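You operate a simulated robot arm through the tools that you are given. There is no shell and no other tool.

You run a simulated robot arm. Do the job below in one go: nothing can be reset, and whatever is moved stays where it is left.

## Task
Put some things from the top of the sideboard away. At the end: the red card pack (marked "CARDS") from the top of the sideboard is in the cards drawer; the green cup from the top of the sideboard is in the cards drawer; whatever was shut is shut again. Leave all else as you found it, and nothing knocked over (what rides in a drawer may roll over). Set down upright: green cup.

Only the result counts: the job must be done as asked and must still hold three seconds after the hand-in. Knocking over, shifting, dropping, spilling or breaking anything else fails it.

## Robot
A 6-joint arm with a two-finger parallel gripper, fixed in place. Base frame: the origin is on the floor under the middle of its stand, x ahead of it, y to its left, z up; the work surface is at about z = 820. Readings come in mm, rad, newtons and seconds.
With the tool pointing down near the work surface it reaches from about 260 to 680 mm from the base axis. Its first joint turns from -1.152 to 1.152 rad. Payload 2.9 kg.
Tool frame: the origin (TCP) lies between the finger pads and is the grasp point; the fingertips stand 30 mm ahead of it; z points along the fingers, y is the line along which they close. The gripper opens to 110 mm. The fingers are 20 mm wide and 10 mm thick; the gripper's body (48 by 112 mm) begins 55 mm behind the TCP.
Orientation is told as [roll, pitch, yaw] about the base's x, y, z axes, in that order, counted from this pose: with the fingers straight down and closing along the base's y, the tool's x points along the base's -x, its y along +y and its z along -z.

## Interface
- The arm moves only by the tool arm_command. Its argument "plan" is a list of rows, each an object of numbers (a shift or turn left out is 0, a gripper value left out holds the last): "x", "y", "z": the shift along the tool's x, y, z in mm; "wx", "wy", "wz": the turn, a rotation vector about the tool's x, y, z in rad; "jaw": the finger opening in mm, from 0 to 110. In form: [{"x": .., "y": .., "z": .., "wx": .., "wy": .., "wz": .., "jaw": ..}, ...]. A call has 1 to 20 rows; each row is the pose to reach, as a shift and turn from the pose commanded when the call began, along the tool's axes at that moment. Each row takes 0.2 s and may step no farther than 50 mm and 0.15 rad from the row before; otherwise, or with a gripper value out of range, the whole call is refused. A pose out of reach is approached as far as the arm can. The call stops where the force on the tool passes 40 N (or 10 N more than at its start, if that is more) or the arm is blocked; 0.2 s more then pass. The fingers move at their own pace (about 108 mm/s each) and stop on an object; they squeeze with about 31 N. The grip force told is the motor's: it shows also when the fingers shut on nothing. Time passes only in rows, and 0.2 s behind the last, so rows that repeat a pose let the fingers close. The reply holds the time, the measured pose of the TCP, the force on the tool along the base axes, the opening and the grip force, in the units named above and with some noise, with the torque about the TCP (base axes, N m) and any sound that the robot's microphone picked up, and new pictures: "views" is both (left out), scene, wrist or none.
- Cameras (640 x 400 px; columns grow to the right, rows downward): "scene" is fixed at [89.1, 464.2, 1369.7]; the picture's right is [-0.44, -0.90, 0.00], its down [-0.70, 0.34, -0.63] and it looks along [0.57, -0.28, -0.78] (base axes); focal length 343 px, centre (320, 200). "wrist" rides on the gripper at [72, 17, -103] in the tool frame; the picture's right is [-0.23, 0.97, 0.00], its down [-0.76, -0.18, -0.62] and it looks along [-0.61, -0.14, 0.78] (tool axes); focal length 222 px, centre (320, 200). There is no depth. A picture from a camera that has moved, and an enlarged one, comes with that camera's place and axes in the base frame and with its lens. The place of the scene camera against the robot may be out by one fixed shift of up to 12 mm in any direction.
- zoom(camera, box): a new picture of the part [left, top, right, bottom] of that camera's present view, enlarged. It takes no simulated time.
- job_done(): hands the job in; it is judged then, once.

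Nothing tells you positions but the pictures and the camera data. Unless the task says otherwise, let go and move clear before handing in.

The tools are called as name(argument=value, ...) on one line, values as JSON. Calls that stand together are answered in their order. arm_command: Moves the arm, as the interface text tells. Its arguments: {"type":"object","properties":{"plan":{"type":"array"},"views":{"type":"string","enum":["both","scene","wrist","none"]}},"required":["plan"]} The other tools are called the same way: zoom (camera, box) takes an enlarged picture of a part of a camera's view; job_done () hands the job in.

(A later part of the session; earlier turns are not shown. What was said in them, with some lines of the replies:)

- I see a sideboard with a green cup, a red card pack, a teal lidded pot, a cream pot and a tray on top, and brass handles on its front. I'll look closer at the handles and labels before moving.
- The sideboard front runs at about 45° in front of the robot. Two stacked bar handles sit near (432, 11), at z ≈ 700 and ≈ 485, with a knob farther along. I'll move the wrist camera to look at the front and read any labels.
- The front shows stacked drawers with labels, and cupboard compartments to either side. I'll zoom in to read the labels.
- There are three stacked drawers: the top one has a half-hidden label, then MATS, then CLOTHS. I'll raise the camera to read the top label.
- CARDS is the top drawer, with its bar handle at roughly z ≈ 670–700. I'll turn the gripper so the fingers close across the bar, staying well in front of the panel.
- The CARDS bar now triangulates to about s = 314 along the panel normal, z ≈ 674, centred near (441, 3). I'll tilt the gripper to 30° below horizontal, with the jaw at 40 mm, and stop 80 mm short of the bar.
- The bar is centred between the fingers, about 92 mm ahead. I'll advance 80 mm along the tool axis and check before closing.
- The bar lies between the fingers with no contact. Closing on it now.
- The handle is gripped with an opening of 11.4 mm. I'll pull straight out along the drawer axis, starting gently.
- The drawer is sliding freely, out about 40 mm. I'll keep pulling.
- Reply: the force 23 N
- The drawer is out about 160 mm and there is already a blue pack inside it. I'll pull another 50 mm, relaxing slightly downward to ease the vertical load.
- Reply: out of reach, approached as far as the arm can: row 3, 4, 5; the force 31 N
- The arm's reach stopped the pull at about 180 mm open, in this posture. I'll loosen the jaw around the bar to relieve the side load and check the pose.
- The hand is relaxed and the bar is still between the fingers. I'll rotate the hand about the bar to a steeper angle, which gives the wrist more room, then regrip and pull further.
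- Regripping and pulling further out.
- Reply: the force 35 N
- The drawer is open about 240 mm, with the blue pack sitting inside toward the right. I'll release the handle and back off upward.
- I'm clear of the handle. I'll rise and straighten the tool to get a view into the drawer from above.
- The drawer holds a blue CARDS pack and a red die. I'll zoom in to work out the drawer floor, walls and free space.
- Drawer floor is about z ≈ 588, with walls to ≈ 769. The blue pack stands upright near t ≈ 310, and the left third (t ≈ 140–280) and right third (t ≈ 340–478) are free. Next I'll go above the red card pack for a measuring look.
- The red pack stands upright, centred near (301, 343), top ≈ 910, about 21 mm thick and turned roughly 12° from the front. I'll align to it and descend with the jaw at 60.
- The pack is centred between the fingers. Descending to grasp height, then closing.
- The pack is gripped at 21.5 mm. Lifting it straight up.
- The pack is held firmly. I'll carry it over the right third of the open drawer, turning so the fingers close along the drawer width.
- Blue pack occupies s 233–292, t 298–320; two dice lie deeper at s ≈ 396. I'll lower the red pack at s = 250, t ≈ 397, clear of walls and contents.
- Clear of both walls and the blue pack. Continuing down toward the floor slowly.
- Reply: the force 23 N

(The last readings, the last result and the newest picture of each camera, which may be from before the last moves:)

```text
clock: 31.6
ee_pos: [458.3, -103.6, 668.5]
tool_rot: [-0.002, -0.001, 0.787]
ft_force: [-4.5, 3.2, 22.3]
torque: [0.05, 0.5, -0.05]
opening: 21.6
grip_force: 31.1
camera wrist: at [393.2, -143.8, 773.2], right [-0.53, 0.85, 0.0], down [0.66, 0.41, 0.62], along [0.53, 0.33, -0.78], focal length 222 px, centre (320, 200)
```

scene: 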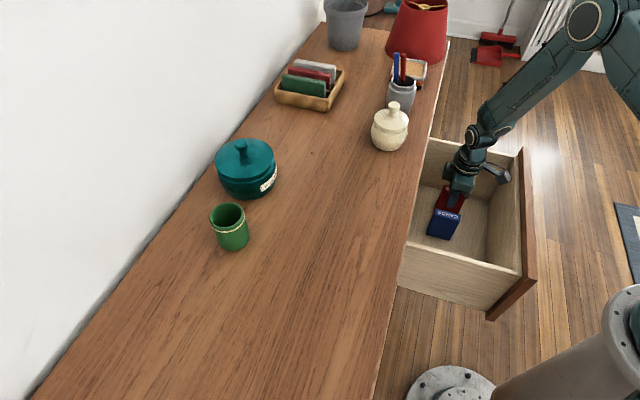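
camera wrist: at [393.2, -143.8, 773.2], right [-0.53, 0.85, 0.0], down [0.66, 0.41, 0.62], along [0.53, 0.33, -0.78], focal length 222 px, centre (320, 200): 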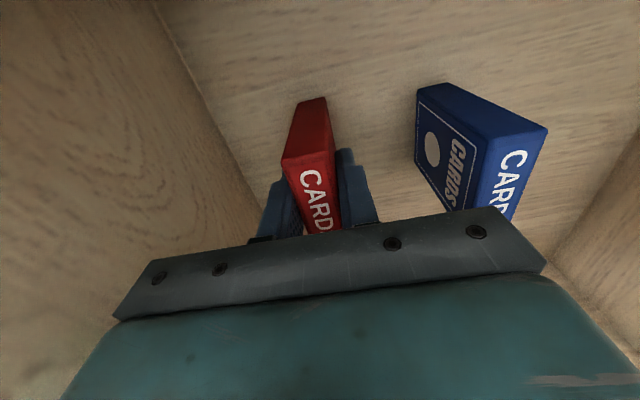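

The pack has touched the drawer floor (22 N upward). I'll ease off 1.5 mm and release.

arm_command(plan=[{"z": -1.5, "jaw": 0}, {"z": -1.5, "jaw": 30}, {"z": -1.5, "jaw": 44}, {"z": -1.5, "jaw": 44}], views="wrist")

```text
clock: 32.6
ee_pos: [457.1, -103.4, 668.3]
tool_rot: [0.0, 0.001, 0.784]
ft_force: [-0.2, -0.1, 0.2]
torque: [0.01, -0.01, 0.02]
opening: 44.2
grip_force: 0.2
camera wrist: at [392.6, -144.1, 773.1], right [-0.53, 0.85, 0.0], down [0.66, 0.41, 0.62], along [0.53, 0.33, -0.78], focal length 222 px, centre (320, 200)
```

wrist: 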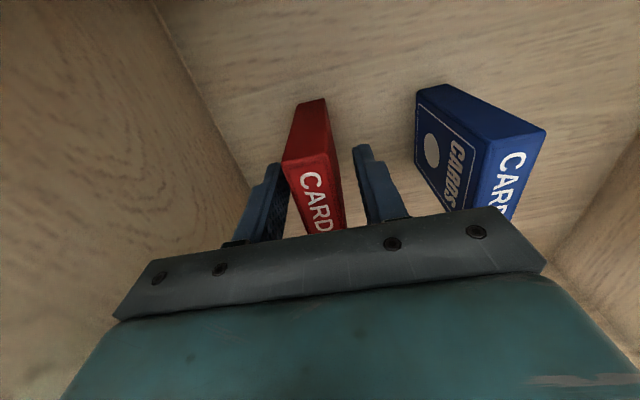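

The red pack is standing on its own. Rising straight up and out of the drawer.

arm_command(plan=[{"z": -10}, {"z": -30}, {"z": -60}, {"z": -100}, {"z": -145}, {"z": -190}, {"z": -235}, {"z": -280}, {"z": -325}])

```text
clock: 34.6
ee_pos: [457.6, -104.2, 994.2]
tool_rot: [0.001, 0.0, 0.787]
ft_force: [0.1, 0.4, -1.2]
torque: [0.0, 0.05, 0.02]
opening: 44.2
grip_force: 0.0
camera wrist: at [392.7, -143.9, 1098.2], right [-0.53, 0.85, 0.0], down [0.66, 0.41, 0.62], along [0.53, 0.33, -0.78], focal length 222 px, centre (320, 200)
```

scene: 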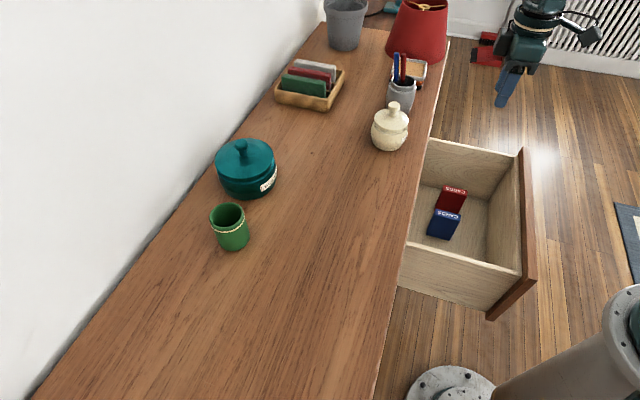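
wrist: 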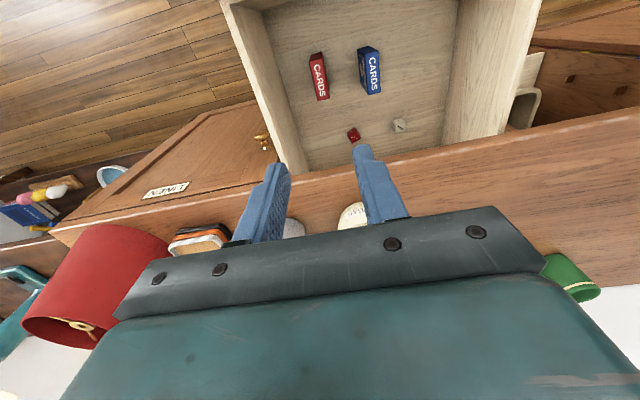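

Both packs stand in the drawer. Now I'll move above the green cup for a measuring look, with the fingers set to close front-to-back and stay clear of the teal pot.

arm_command(plan=[{"x": -29.2, "y": 33.5, "z": -2, "wz": 0.131}, {"x": -58.3, "y": 67, "z": -4, "wz": 0.262}, {"x": -87.5, "y": 100.5, "z": -6, "wz": 0.393}, {"x": -116.7, "y": 134, "z": -9, "wz": 0.524}, {"x": -145.8, "y": 167.5, "z": -11, "wz": 0.655}, {"x": -175, "y": 201, "z": -13, "wz": 0.786}, {"x": -204.2, "y": 234.5, "z": -15, "wz": 0.917}, {"x": -233.3, "y": 268, "z": -17, "wz": 1.048}, {"x": -262.5, "y": 301.5, "z": -20, "wz": 1.179}, {"x": -291.7, "y": 335, "z": -22, "wz": 1.31, "jaw": 100}, {"x": -320.8, "y": 368.5, "z": -24, "wz": 1.441, "jaw": 100}, {"x": -350, "y": 402, "z": -26, "wz": 1.571, "jaw": 100}])

```text
clock: 37.2
ee_pos: [420.3, 429.6, 1020.9]
tool_rot: [0.0, -0.001, -0.787]
ft_force: [-1.0, 0.6, 0.3]
torque: [-0.03, 0.03, -0.02]
opening: 100.1
grip_force: 0.2
camera wrist: at [380.3, 492.2, 1124.1], right [0.85, 0.53, 0.0], down [0.41, -0.67, 0.62], along [0.33, -0.53, -0.78], focal length 222 px, centre (320, 200)
```

scene: 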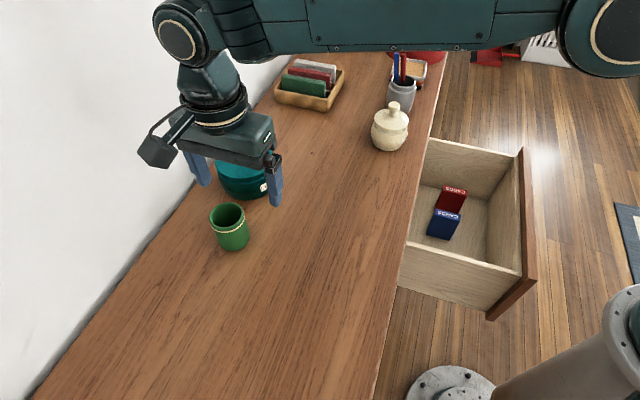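
wrist: 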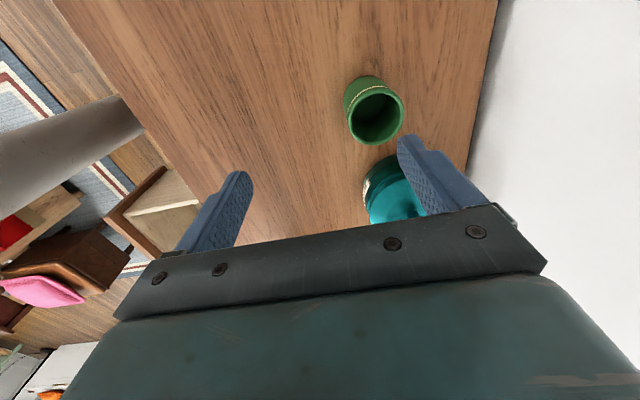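

zoom(camera="wrist", box=[310, 50, 470, 230])

```text
2.22 times, centred on (390, 140) of wrist
camera zoom: at [380.3, 492.2, 1124.1], right [0.85, 0.53, 0.0], down [0.41, -0.67, 0.62], along [0.33, -0.53, -0.78], focal length 494 px, centre (164, 333)
```

zoom: 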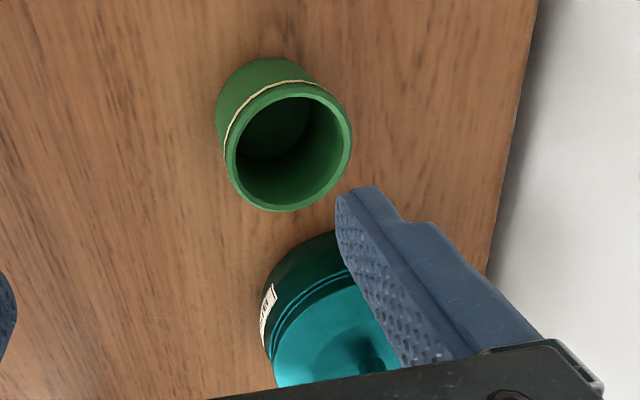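

The cup is about 58 mm wide and 70 mm tall, centred near s = 657, t = 8. I'll centre over it and come partway down to check alignment.

arm_command(plan=[{"x": -5, "y": 19, "z": 10}, {"x": -10, "y": 38, "z": 25}, {"x": -14.6, "y": 56, "z": 45}, {"x": -14.6, "y": 56, "z": 75}])

```text
clock: 38.2
ee_pos: [469.8, 457.0, 945.9]
tool_rot: [0.0, -0.001, -0.785]
ft_force: [0.6, 0.5, 0.2]
torque: [0.01, -0.02, 0.02]
opening: 99.8
grip_force: 0.1
camera wrist: at [430.2, 519.5, 1049.0], right [0.85, 0.53, 0.0], down [0.41, -0.66, 0.62], along [0.33, -0.53, -0.78], focal length 222 px, centre (320, 200)
```

scene: 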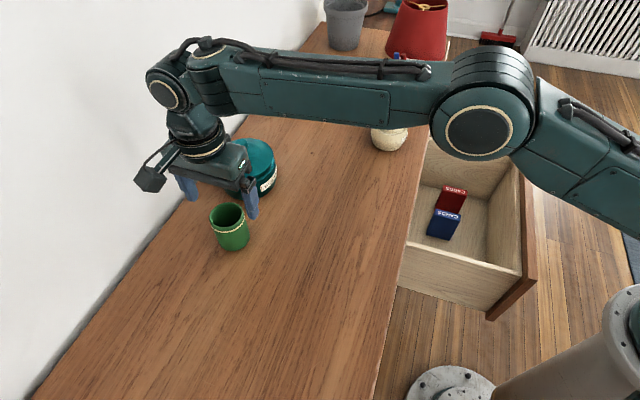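
wrist: 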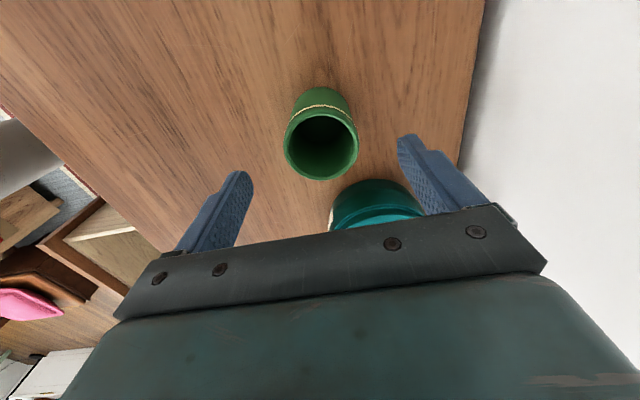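

The rim is centred on the grasp axis to within about 2 mm. Descending and closing on the cup.

arm_command(plan=[{"z": 25, "jaw": 100}, {"z": 48, "jaw": 100}, {"z": 65, "jaw": 100}, {"z": 74, "jaw": 100}, {"z": 74, "jaw": 70}, {"z": 74, "jaw": 40}, {"z": 74, "jaw": 40}])

```text
clock: 39.8
ee_pos: [470.8, 457.9, 871.0]
tool_rot: [-0.002, 0.0, -0.786]
ft_force: [-0.3, -0.4, -1.3]
torque: [0.01, -0.01, 0.02]
opening: 57.1
grip_force: 30.6
camera wrist: at [430.4, 519.3, 974.9], right [0.85, 0.53, 0.0], down [0.41, -0.66, 0.62], along [0.33, -0.53, -0.78], focal length 222 px, centre (320, 200)
```

scene: 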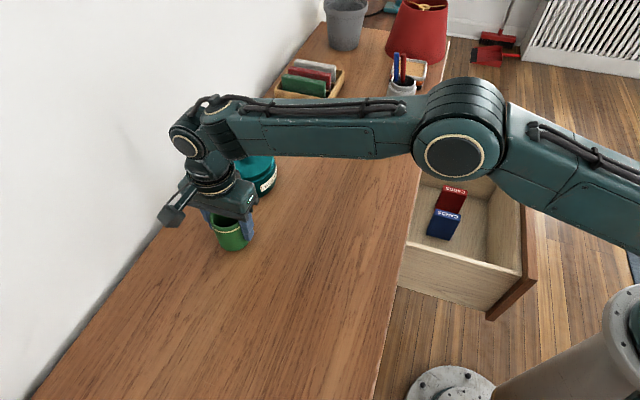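
wrist: 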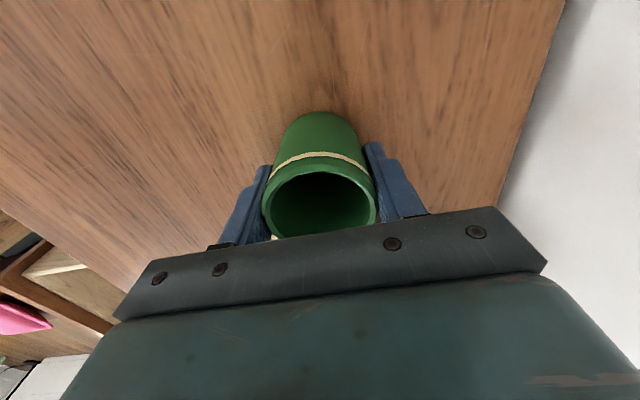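

The cup is gripped at 57 mm. Lifting it straight up.

arm_command(plan=[{"z": -12, "jaw": 40}, {"z": -35, "jaw": 40}, {"z": -65, "jaw": 40}, {"z": -100, "jaw": 40}, {"z": -135, "jaw": 40}])

```text
clock: 41.0
ee_pos: [470.5, 456.2, 1007.2]
tool_rot: [-0.002, -0.001, -0.786]
ft_force: [0.2, 0.3, -0.6]
torque: [0.0, -0.03, -0.02]
opening: 57.3
grip_force: 30.7
camera wrist: at [429.6, 519.5, 1110.8], right [0.85, 0.53, 0.0], down [0.41, -0.66, 0.62], along [0.33, -0.53, -0.78], focal length 222 px, centre (320, 200)
```

scene: 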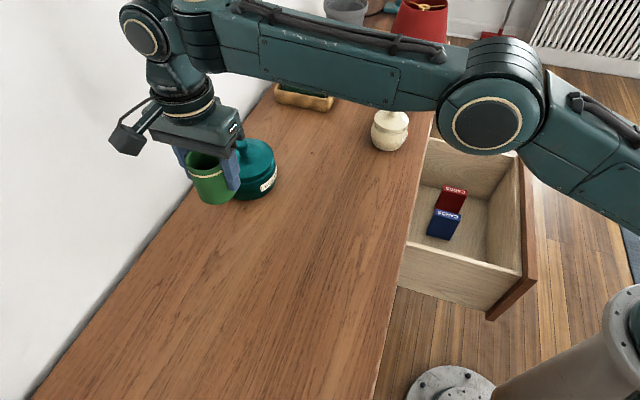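
wrist: 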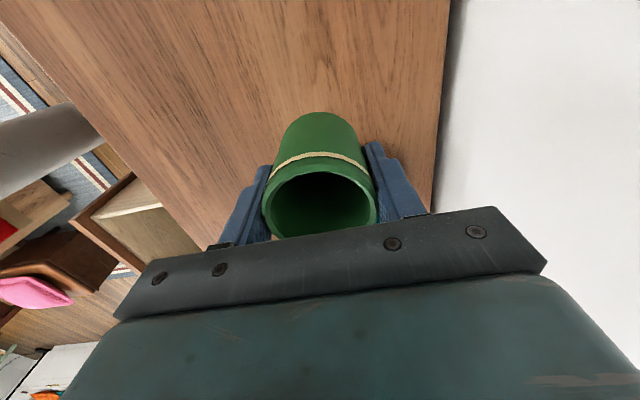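

The cup is held upright. Carrying it over the left third of the drawer while turning the hand so the camera arm stays clear of the drawer wall.

arm_command(plan=[{"x": -17.7, "y": -33.3, "wz": -0.131, "jaw": 40}, {"x": -35.3, "y": -66.7, "wz": -0.262, "jaw": 40}, {"x": -53, "y": -100, "wz": -0.393, "jaw": 40}, {"x": -70.7, "y": -133.3, "wz": -0.524, "jaw": 40}, {"x": -88.3, "y": -166.7, "wz": -0.655, "jaw": 40}, {"x": -106, "y": -200, "wz": -0.786, "jaw": 40}, {"x": -123.7, "y": -233.3, "wz": -0.917, "jaw": 40}, {"x": -141.3, "y": -266.7, "wz": -1.048, "jaw": 40}, {"x": -159, "y": -300, "wz": -1.179, "jaw": 40}, {"x": -176.7, "y": -333.3, "wz": -1.31, "jaw": 40}, {"x": -194.3, "y": -366.7, "wz": -1.441, "jaw": 40}, {"x": -212, "y": -400, "wz": -1.571, "jaw": 40}])

```text
clock: 43.6
ee_pos: [337.2, 25.4, 1006.5]
tool_rot: [0.0, 0.0, 0.787]
ft_force: [0.4, 0.5, -0.7]
torque: [-0.01, -0.02, 0.04]
opening: 57.2
grip_force: 31.5
camera wrist: at [273.1, -15.3, 1110.0], right [-0.53, 0.85, 0.0], down [0.66, 0.41, 0.62], along [0.53, 0.33, -0.78], focal length 222 px, centre (320, 200)
```

scene: 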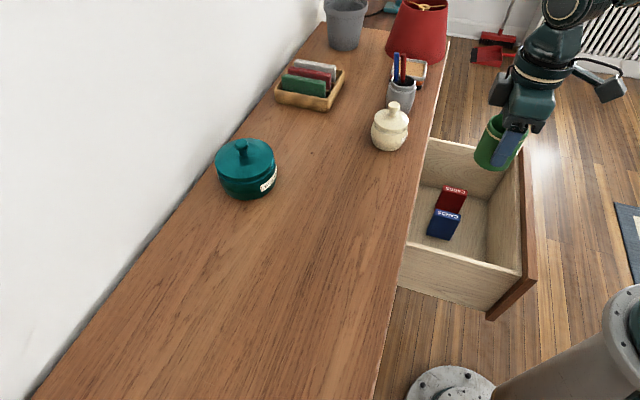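
wrist: 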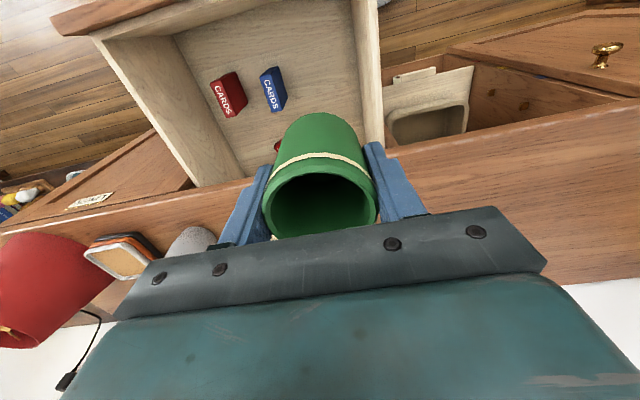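

Positioned over the free left part (wall at t ≈ 143, blue pack from t ≈ 298). Lowering the cup.

arm_command(plan=[{"z": 40, "jaw": 40}, {"z": 80, "jaw": 40}, {"z": 120, "jaw": 40}, {"z": 160, "jaw": 40}, {"z": 200, "jaw": 40}, {"z": 235, "jaw": 40}, {"z": 265, "jaw": 40}, {"z": 290, "jaw": 40}, {"z": 310, "jaw": 40}])

```text
clock: 45.6
ee_pos: [338.4, 26.3, 696.9]
tool_rot: [0.0, 0.0, 0.786]
ft_force: [-0.4, 0.6, 0.0]
torque: [-0.02, 0.0, 0.03]
opening: 57.1
grip_force: 30.3
camera wrist: at [273.5, -15.0, 800.3], right [-0.53, 0.85, 0.0], down [0.66, 0.41, 0.62], along [0.53, 0.33, -0.78], focal length 222 px, centre (320, 200)
```

scene: 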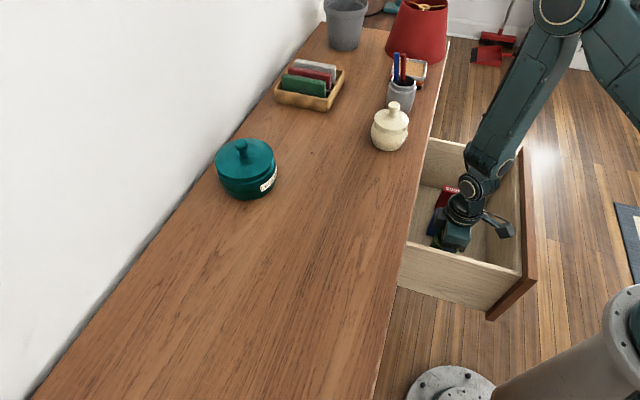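
wrist: 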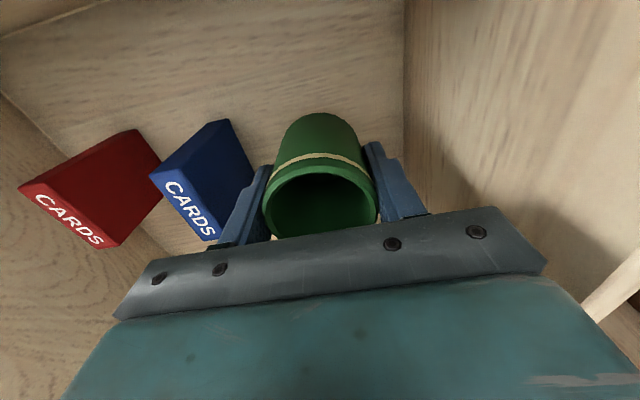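

Clear all around. Slowing for the last few centimetres to the drawer floor.

arm_command(plan=[{"z": 15, "jaw": 40}, {"z": 28, "jaw": 40}, {"z": 37, "jaw": 40}, {"z": 42, "jaw": 40}, {"z": 45, "jaw": 40}], views="wrist")

```text
clock: 46.8
ee_pos: [337.9, 24.4, 651.6]
tool_rot: [0.001, 0.002, 0.787]
ft_force: [-0.1, -0.3, -0.4]
torque: [0.0, 0.02, 0.02]
opening: 57.3
grip_force: 30.8
camera wrist: at [273.7, -15.7, 755.2], right [-0.53, 0.85, 0.0], down [0.66, 0.41, 0.62], along [0.53, 0.33, -0.78], focal length 222 px, centre (320, 200)
```

wrist: 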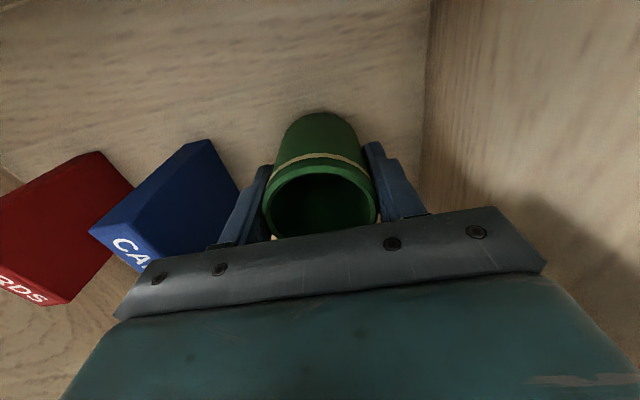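

arm_command(plan=[{"z": 1.5, "jaw": 40}, {"z": 3, "jaw": 40}, {"z": 4.5, "jaw": 40}, {"z": 6, "jaw": 40}], views="none")

```text
clock: 47.8
ee_pos: [338.1, 25.9, 647.2]
tool_rot: [0.001, -0.001, 0.785]
ft_force: [-1.3, 2.1, 23.9]
torque: [0.31, 0.2, 0.08]
opening: 57.4
grip_force: 30.6
```

The cup has touched the floor with about 24 N. Easing off slightly and releasing gently.

arm_command(plan=[{"z": -1.2, "jaw": 40}, {"z": -1.2, "jaw": 62}, {"z": -1.2, "jaw": 78}, {"z": -1.2, "jaw": 78}], views="wrist")

```text
clock: 48.8
ee_pos: [338.7, 24.3, 645.4]
tool_rot: [0.001, 0.001, 0.785]
ft_force: [0.4, -1.2, -0.1]
torque: [-0.01, -0.05, 0.01]
opening: 77.9
grip_force: 0.0
camera wrist: at [273.2, -15.5, 750.9], right [-0.53, 0.85, 0.0], down [0.66, 0.41, 0.62], along [0.53, 0.33, -0.78], focal length 222 px, centre (320, 200)
```

wrist: 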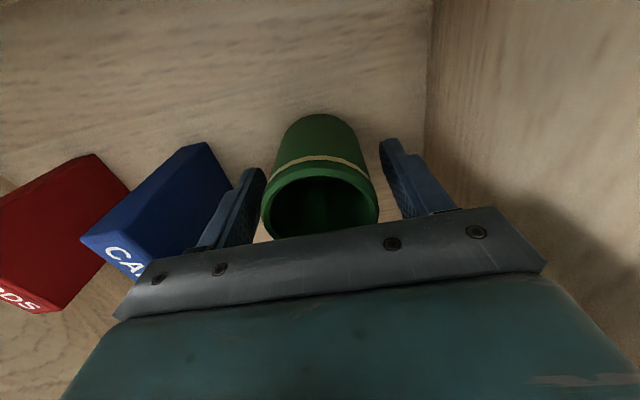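

The cup stands free between the open fingers. Rising straight up out of the drawer.

arm_command(plan=[{"z": -10}, {"z": -30}, {"z": -60}, {"z": -100}, {"z": -145}, {"z": -190}, {"z": -235}, {"z": -280}, {"z": -325}])

```text
clock: 50.8
ee_pos: [339.2, 24.9, 972.6]
tool_rot: [0.001, 0.001, 0.786]
ft_force: [0.3, 0.5, 0.3]
torque: [0.01, 0.0, 0.0]
opening: 77.9
grip_force: 0.1
camera wrist: at [274.1, -15.2, 1075.9], right [-0.53, 0.85, 0.0], down [0.67, 0.41, 0.62], along [0.53, 0.33, -0.78], focal length 222 px, centre (320, 200)
```

scene: 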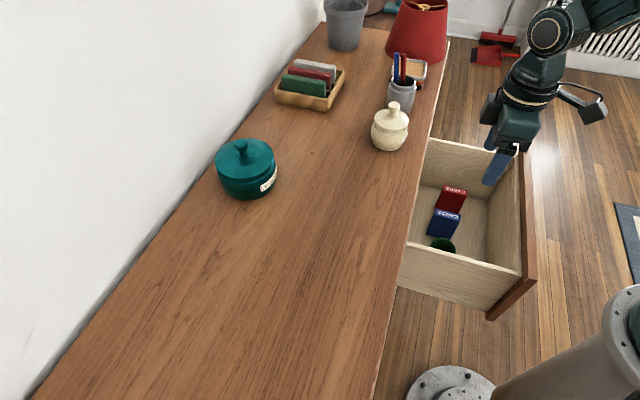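
wrist: 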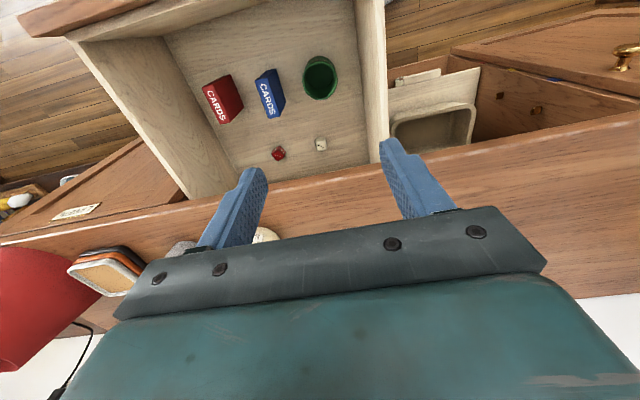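

All three items stand upright in the drawer and the dice are where they were. Now I'll return to the handle side: first back to the clear position above and in front of the drawer, turning the hand.

arm_command(plan=[{"x": 8, "y": -7.6, "z": 1, "wz": 0.131, "jaw": 40}, {"x": 16, "y": -15.2, "z": 2, "wz": 0.262, "jaw": 40}, {"x": 24, "y": -22.9, "z": 3, "wz": 0.393, "jaw": 40}, {"x": 32, "y": -30.5, "z": 4, "wz": 0.524, "jaw": 40}, {"x": 40, "y": -38.1, "z": 5, "wz": 0.655, "jaw": 40}, {"x": 48, "y": -45.7, "z": 6, "wz": 0.786, "jaw": 40}, {"x": 56, "y": -53.4, "z": 7, "wz": 0.917, "jaw": 40}, {"x": 64, "y": -61, "z": 8, "wz": 1.048, "jaw": 40}, {"x": 72, "y": -68.6, "z": 9, "wz": 1.179, "jaw": 40}, {"x": 80, "y": -76.2, "z": 10, "wz": 1.31, "jaw": 40}, {"x": 88, "y": -83.9, "z": 11, "wz": 1.441, "jaw": 40}, {"x": 95.5, "y": -91.5, "z": 12.5, "wz": 1.571, "jaw": 40}])

```text
clock: 53.4
ee_pos: [333.9, -108.1, 960.2]
tool_rot: [0.0, -0.001, -0.789]
ft_force: [-1.0, -0.8, -0.1]
torque: [0.0, 0.0, 0.01]
opening: 40.1
grip_force: 0.1
camera wrist: at [294.2, -45.6, 1062.9], right [0.85, 0.53, 0.0], down [0.41, -0.67, 0.62], along [0.33, -0.53, -0.78], focal length 222 px, centre (320, 200)
```

scene: 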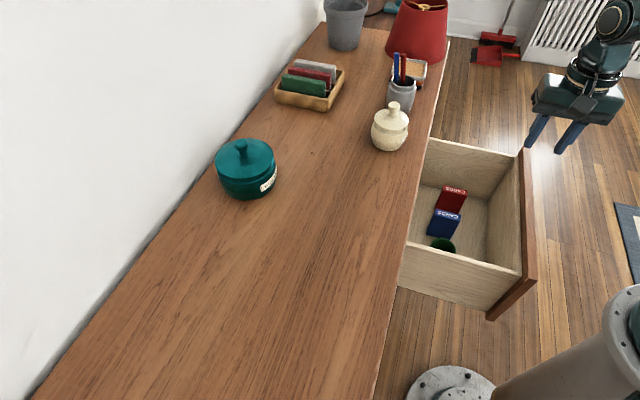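
wrist: 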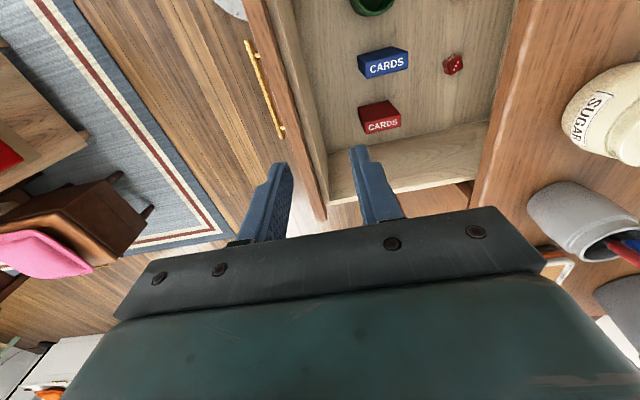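

The drawer hasn't moved. Lowering in front of it along the reverse of my exit path.

arm_command(plan=[{"y": -25, "z": 10, "wx": -0.071, "jaw": 40}, {"y": -60, "z": 30, "wx": -0.161, "jaw": 40}, {"y": -89, "z": 60, "wx": -0.261, "jaw": 40}, {"y": -108, "z": 95, "wx": -0.361, "jaw": 40}, {"y": -108, "z": 135, "wx": -0.461, "jaw": 40}, {"y": -108, "z": 175, "wx": -0.541, "jaw": 40}, {"y": -108, "z": 210, "wx": -0.611, "jaw": 40}])

```text
clock: 55.0
ee_pos: [259.6, -183.6, 749.7]
tool_rot: [0.613, -0.002, -0.786]
ft_force: [-0.1, 0.2, 0.0]
torque: [0.01, 0.0, 0.0]
opening: 40.1
grip_force: 0.0
camera wrist: at [174.0, -165.5, 844.2], right [0.72, 0.4, 0.56], down [0.18, -0.89, 0.41], along [0.67, -0.19, -0.72], focal length 222 px, centre (320, 200)
```

scene: 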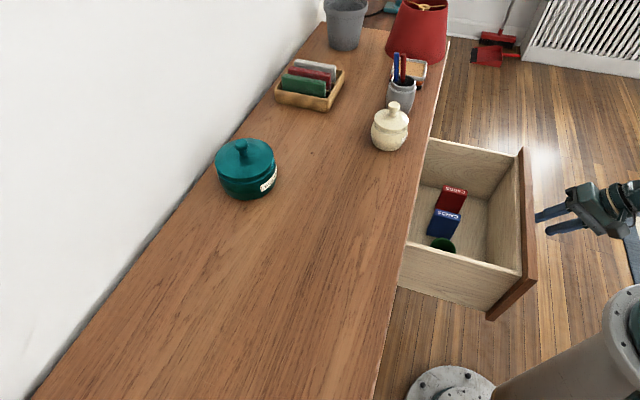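
wrist: 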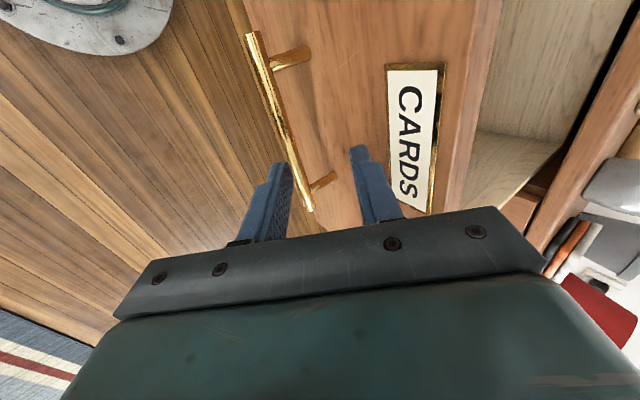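

The view matches the earlier exit pose. Moving down onto the bar along the reverse path with the jaw at 40.

arm_command(plan=[{"y": -11.5, "z": 15, "jaw": 40}, {"y": -20, "z": 30.8, "jaw": 40}, {"y": -24.3, "z": 45, "jaw": 40}, {"y": -28.2, "z": 58.9, "jaw": 40}], views="wrist")

```text
clock: 56.0
ee_pos: [265.9, -176.9, 686.4]
tool_rot: [0.611, 0.0, -0.785]
ft_force: [0.9, -0.5, -0.9]
torque: [0.0, -0.02, -0.01]
opening: 39.9
grip_force: 0.1
camera wrist: at [181.7, -158.4, 779.9], right [0.72, 0.4, 0.56], down [0.18, -0.89, 0.41], along [0.66, -0.19, -0.72], focal length 222 px, centre (320, 200)
```

wrist: 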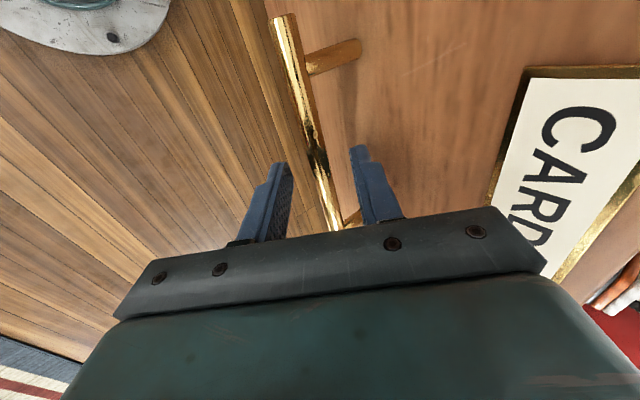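

The bar is centred between the fingers. Closing on it.

arm_command(plan=[{"jaw": 0}, {"jaw": 0}, {"jaw": 0}], views="none")

```text
clock: 56.8
ee_pos: [265.6, -177.0, 685.5]
tool_rot: [0.612, -0.001, -0.786]
ft_force: [1.9, 0.9, 16.1]
torque: [0.22, -0.03, 0.08]
opening: 11.4
grip_force: 45.2
```

The handle is gripped. Pushing the drawer in smoothly, first about half the way.

arm_command(plan=[{"y": 2.9, "z": 1.1, "jaw": 0}, {"y": 7, "z": 4, "jaw": 0}, {"y": 12.7, "z": 8, "jaw": 0}, {"y": 20.1, "z": 13.2, "jaw": 0}, {"y": 27.4, "z": 18.3, "jaw": 0}, {"y": 34.8, "z": 23.5, "jaw": 0}, {"y": 42.2, "z": 28.7, "jaw": 0}, {"y": 49.5, "z": 33.8, "jaw": 0}, {"y": 56.9, "z": 39, "jaw": 0}, {"y": 64.3, "z": 44.2, "jaw": 0}, {"y": 71.7, "z": 49.3, "jaw": 0}, {"y": 79, "z": 54.5, "jaw": 0}, {"y": 86.4, "z": 59.7, "jaw": 0}, {"y": 92.9, "z": 64.3, "jaw": 0}, {"y": 97.9, "z": 67.7, "jaw": 0}, {"y": 101.1, "z": 70, "jaw": 0}, {"y": 102.8, "z": 71.2, "jaw": 0}])

```text
clock: 60.4
ee_pos: [353.7, -88.4, 685.7]
tool_rot: [0.61, -0.001, -0.785]
ft_force: [4.4, -5.5, 18.0]
torque: [0.08, -0.07, 0.08]
opening: 11.5
grip_force: 45.2
camera wrist: at [269.9, -70.0, 780.5], right [0.72, 0.4, 0.56], down [0.18, -0.89, 0.41], along [0.67, -0.19, -0.72], focal length 222 px, centre (320, 200)
```

scene: 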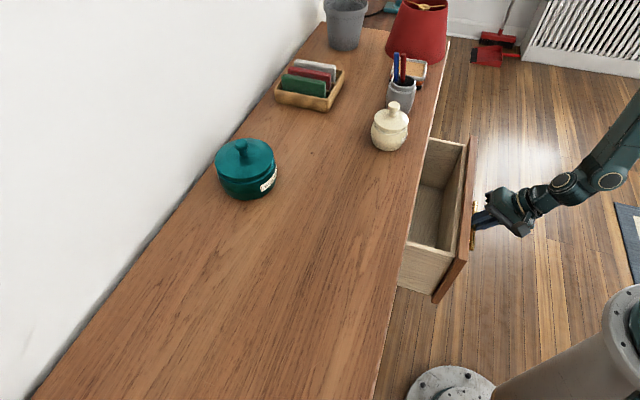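
wrist: 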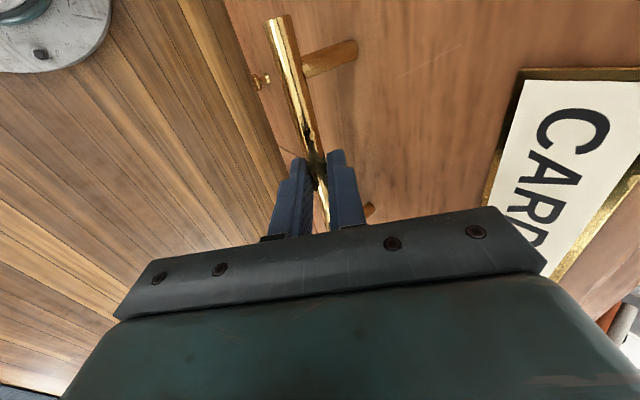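

Halfway in with light forces. Continuing, stopping just short of shut.

arm_command(plan=[{"y": 2.9, "z": 1.1, "jaw": 0}, {"y": 7.8, "z": 4.6, "jaw": 0}, {"y": 14.3, "z": 9.2, "jaw": 0}, {"y": 21.7, "z": 14.3, "jaw": 0}, {"y": 29.1, "z": 19.5, "jaw": 0}, {"y": 36.4, "z": 24.7, "jaw": 0}, {"y": 43.8, "z": 29.8, "jaw": 0}, {"y": 51.2, "z": 35, "jaw": 0}, {"y": 58.5, "z": 40.2, "jaw": 0}, {"y": 65.9, "z": 45.3, "jaw": 0}, {"y": 72.5, "z": 49.9, "jaw": 0}, {"y": 78.2, "z": 53.9, "jaw": 0}, {"y": 82.3, "z": 56.8, "jaw": 0}, {"y": 84.8, "z": 58.5, "jaw": 0}])

```text
clock: 63.4
ee_pos: [428.2, -15.9, 685.7]
tool_rot: [0.608, -0.001, -0.786]
ft_force: [6.8, -8.3, -15.1]
torque: [-0.62, -0.42, -0.51]
opening: 11.7
grip_force: 44.7
camera wrist: at [342.7, 2.8, 780.6], right [0.73, 0.4, 0.56], down [0.18, -0.89, 0.41], along [0.66, -0.2, -0.72], focal length 222 px, centre (320, 200)
```

scene: 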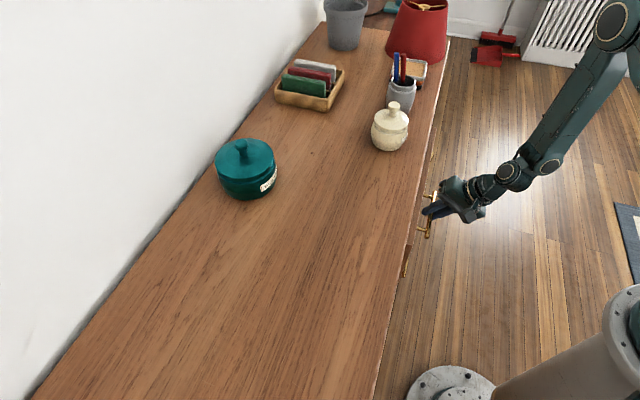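
wrist: 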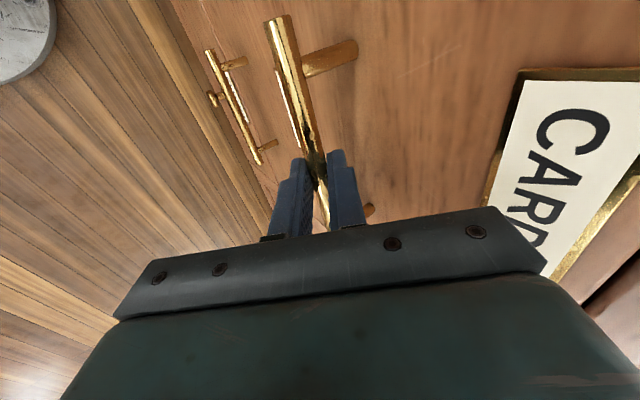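

About 12 mm remain. Pushing the last bit slowly until it seats.

arm_command(plan=[{"x": -0.8, "y": 2, "z": 2.4, "jaw": 0}, {"x": -0.8, "y": 4.5, "z": 4.1, "jaw": 0}, {"x": -0.8, "y": 6.5, "z": 5.5, "jaw": 0}, {"x": -0.8, "y": 8.1, "z": 6.7, "jaw": 0}, {"x": -0.8, "y": 9.3, "z": 7.5, "jaw": 0}, {"x": -0.8, "y": 10.5, "z": 8.4, "jaw": 0}, {"x": -0.8, "y": 11.8, "z": 9.3, "jaw": 0}])

```text
clock: 65.0
ee_pos: [437.8, -5.0, 686.5]
tool_rot: [0.609, 0.003, -0.786]
ft_force: [0.4, -2.6, 2.0]
torque: [0.03, 0.02, 0.21]
opening: 11.8
grip_force: 45.5
camera wrist: at [353.3, 13.1, 780.7], right [0.73, 0.4, 0.56], down [0.18, -0.89, 0.41], along [0.66, -0.19, -0.72], focal length 222 px, centre (320, 200)
```

scene: 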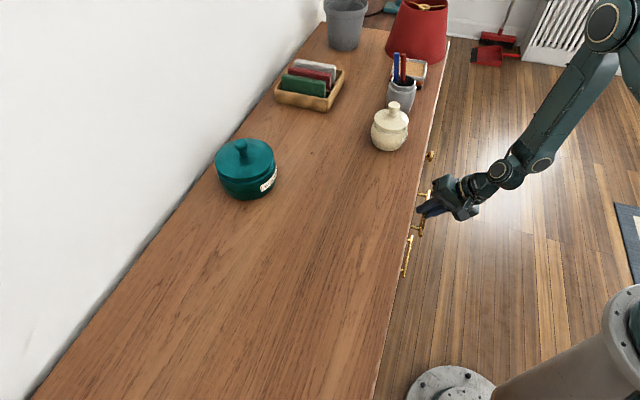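
wrist: 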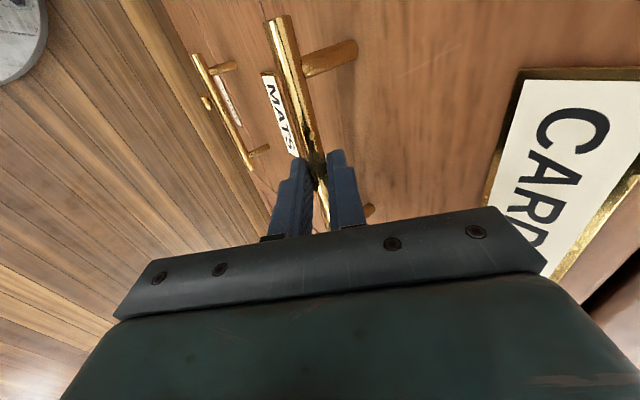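

No stop felt yet. I'll continue in 1 mm steps until it seats.

arm_command(plan=[{"y": 0.8, "z": 0.6, "jaw": 0}, {"y": 1.6, "z": 1.1, "jaw": 0}, {"y": 2.5, "z": 1.7, "jaw": 0}, {"y": 3.3, "z": 2.3, "jaw": 0}, {"y": 4.1, "z": 2.9, "jaw": 0}], views="wrist")

```text
clock: 65.8
ee_pos: [437.2, -5.4, 686.5]
tool_rot: [0.608, 0.003, -0.788]
ft_force: [-7.4, -1.7, 8.7]
torque: [-0.58, -0.53, -0.14]
opening: 11.7
grip_force: 45.4
stopped in row 3: the force on the tool passed its limit at 40 N (the readings are from after the stop); the commanded pose is now the measured one
camera wrist: at [354.1, 13.8, 780.8], right [0.73, 0.4, 0.55], down [0.18, -0.89, 0.41], along [0.66, -0.2, -0.72], focal length 222 px, centre (320, 200)
```

wrist: 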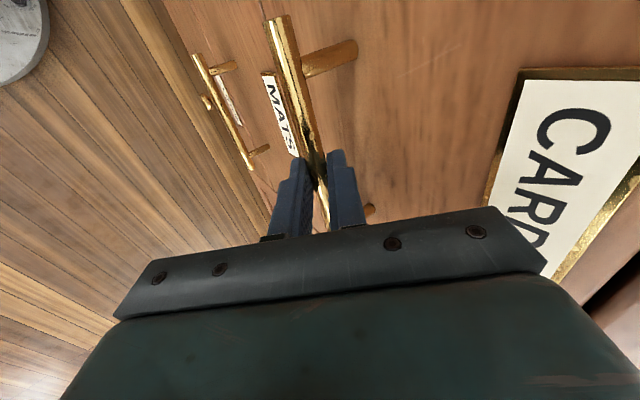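

It seated firmly: the push hit the stop at about the original handle position. Releasing and backing straight off along the tool axis.

arm_command(plan=[{"jaw": 30}, {"jaw": 30}, {"z": -15, "jaw": 30}, {"z": -32, "jaw": 30}, {"z": -55, "jaw": 30}, {"y": -15, "z": -85, "jaw": 30}, {"y": -40, "z": -115, "jaw": 30}])

```text
clock: 67.4
ee_pos: [369.9, -73.7, 755.8]
tool_rot: [0.607, 0.001, -0.786]
ft_force: [0.5, -1.1, -0.6]
torque: [0.01, -0.01, 0.04]
opening: 30.0
grip_force: 0.0
camera wrist: at [285.2, -55.6, 851.5], right [0.73, 0.4, 0.56], down [0.18, -0.89, 0.41], along [0.66, -0.2, -0.72], focal length 222 px, centre (320, 200)
```

scene: 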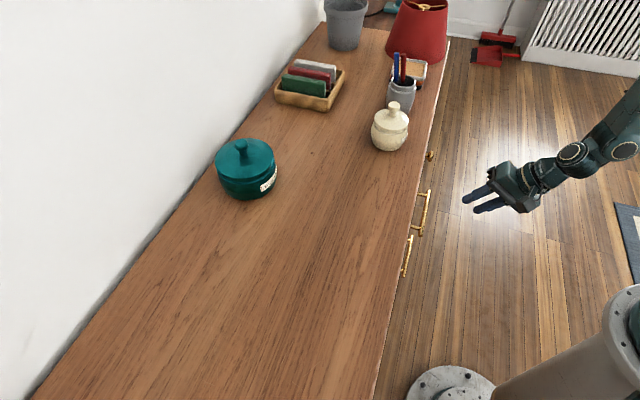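
wrist: 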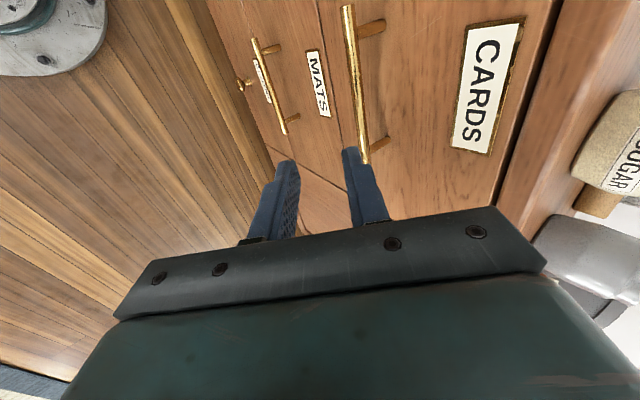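

The hand is clear. I'll compare the handle and panel with the first picture to confirm the drawer is fully shut.

zoom(camera="scene", box=[360, 130, 480, 300])

zoom(camera="wrist", box=[220, 0, 600, 220])

```text
2.35 times, centred on (420, 215) of scene
camera zoom: at [89.1, 464.3, 1369.7], right [-0.44, -0.9, 0.0], down [-0.7, 0.34, -0.63], along [0.57, -0.28, -0.78], focal length 806 px, centre (85, 165)
```

zoom: 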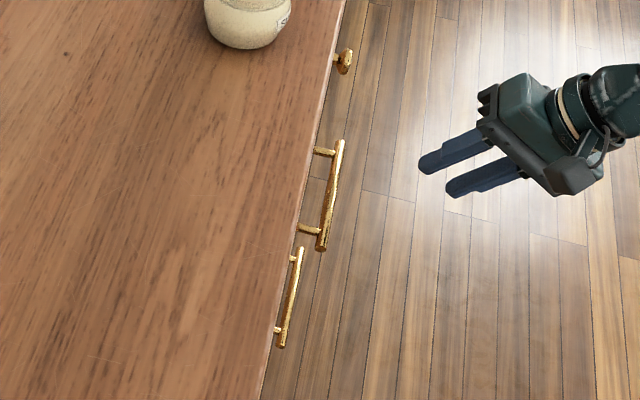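

```text
1.68 times, centred on (410, 110) of wrist
camera zoom: at [285.2, -55.6, 851.5], right [0.73, 0.4, 0.56], down [0.18, -0.89, 0.41], along [0.66, -0.2, -0.72], focal length 374 px, centre (168, 352)
```

zoom: 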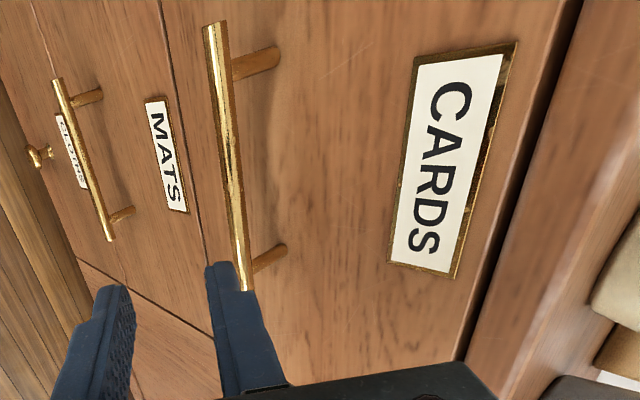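

The handle matches its original picture position exactly, and the MATS and CLOTHS drawers are unchanged. I'll move the arm up and away, then check once more.

arm_command(plan=[{"y": 0, "z": -40, "wx": 0.1}, {"y": 20, "z": -80, "wx": 0.2}, {"y": 43, "z": -120, "wx": 0.3}, {"y": 66, "z": -155, "wx": 0.4}, {"y": 85, "z": -185, "wx": 0.5}, {"y": 95, "z": -205, "wx": 0.607}, {"y": 95, "z": -205, "wx": 0.607}, {"y": 95, "z": -205, "wx": 0.607}])

```text
clock: 69.2
ee_pos: [342.6, -101.4, 979.5]
tool_rot: [-0.001, 0.002, -0.786]
ft_force: [-0.1, -0.8, -1.1]
torque: [0.0, -0.05, -0.01]
opening: 30.0
grip_force: 0.1
camera wrist: at [302.8, -39.7, 1083.5], right [0.85, 0.53, 0.0], down [0.41, -0.67, 0.62], along [0.33, -0.53, -0.78], focal length 222 px, centre (320, 200)
```

scene: 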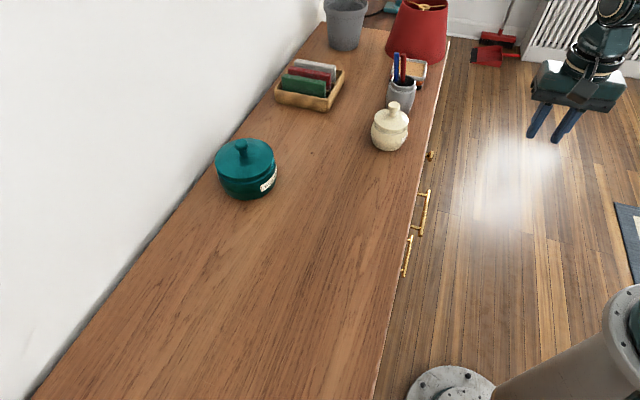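
wrist: 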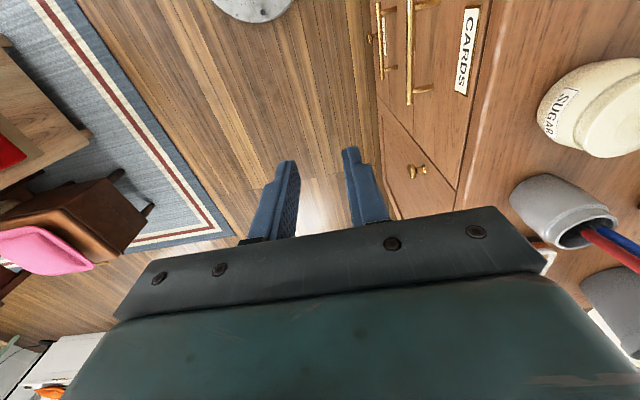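

The drawer is shut, with the red card pack and the upright cup inside. Everything else on the sideboard is where it was and the arm is clear, so I'm handing the job in.

job_done()

```text
The job is handed in.
```

The red card pack and the green cup are both in the cards drawer, and the drawer is shut again. I set the cup down upright, and it was still standing in the last look before I closed the drawer.

- **Drawer:** I pushed it in until it hit its stop. Its handle matched its position in the first picture.
- **Already inside:** the drawer held a blue card pack and two dice. I put the new items clear of them, and none had moved when I last looked before shutting it.
- **Everything else:** the other items on the sideboard top and the other drawers look unchanged in the final pictures. The arm is clear of the sideboard.

I couldn't see inside once the drawer was shut, so anything that rolled over during closing would not have shown up.
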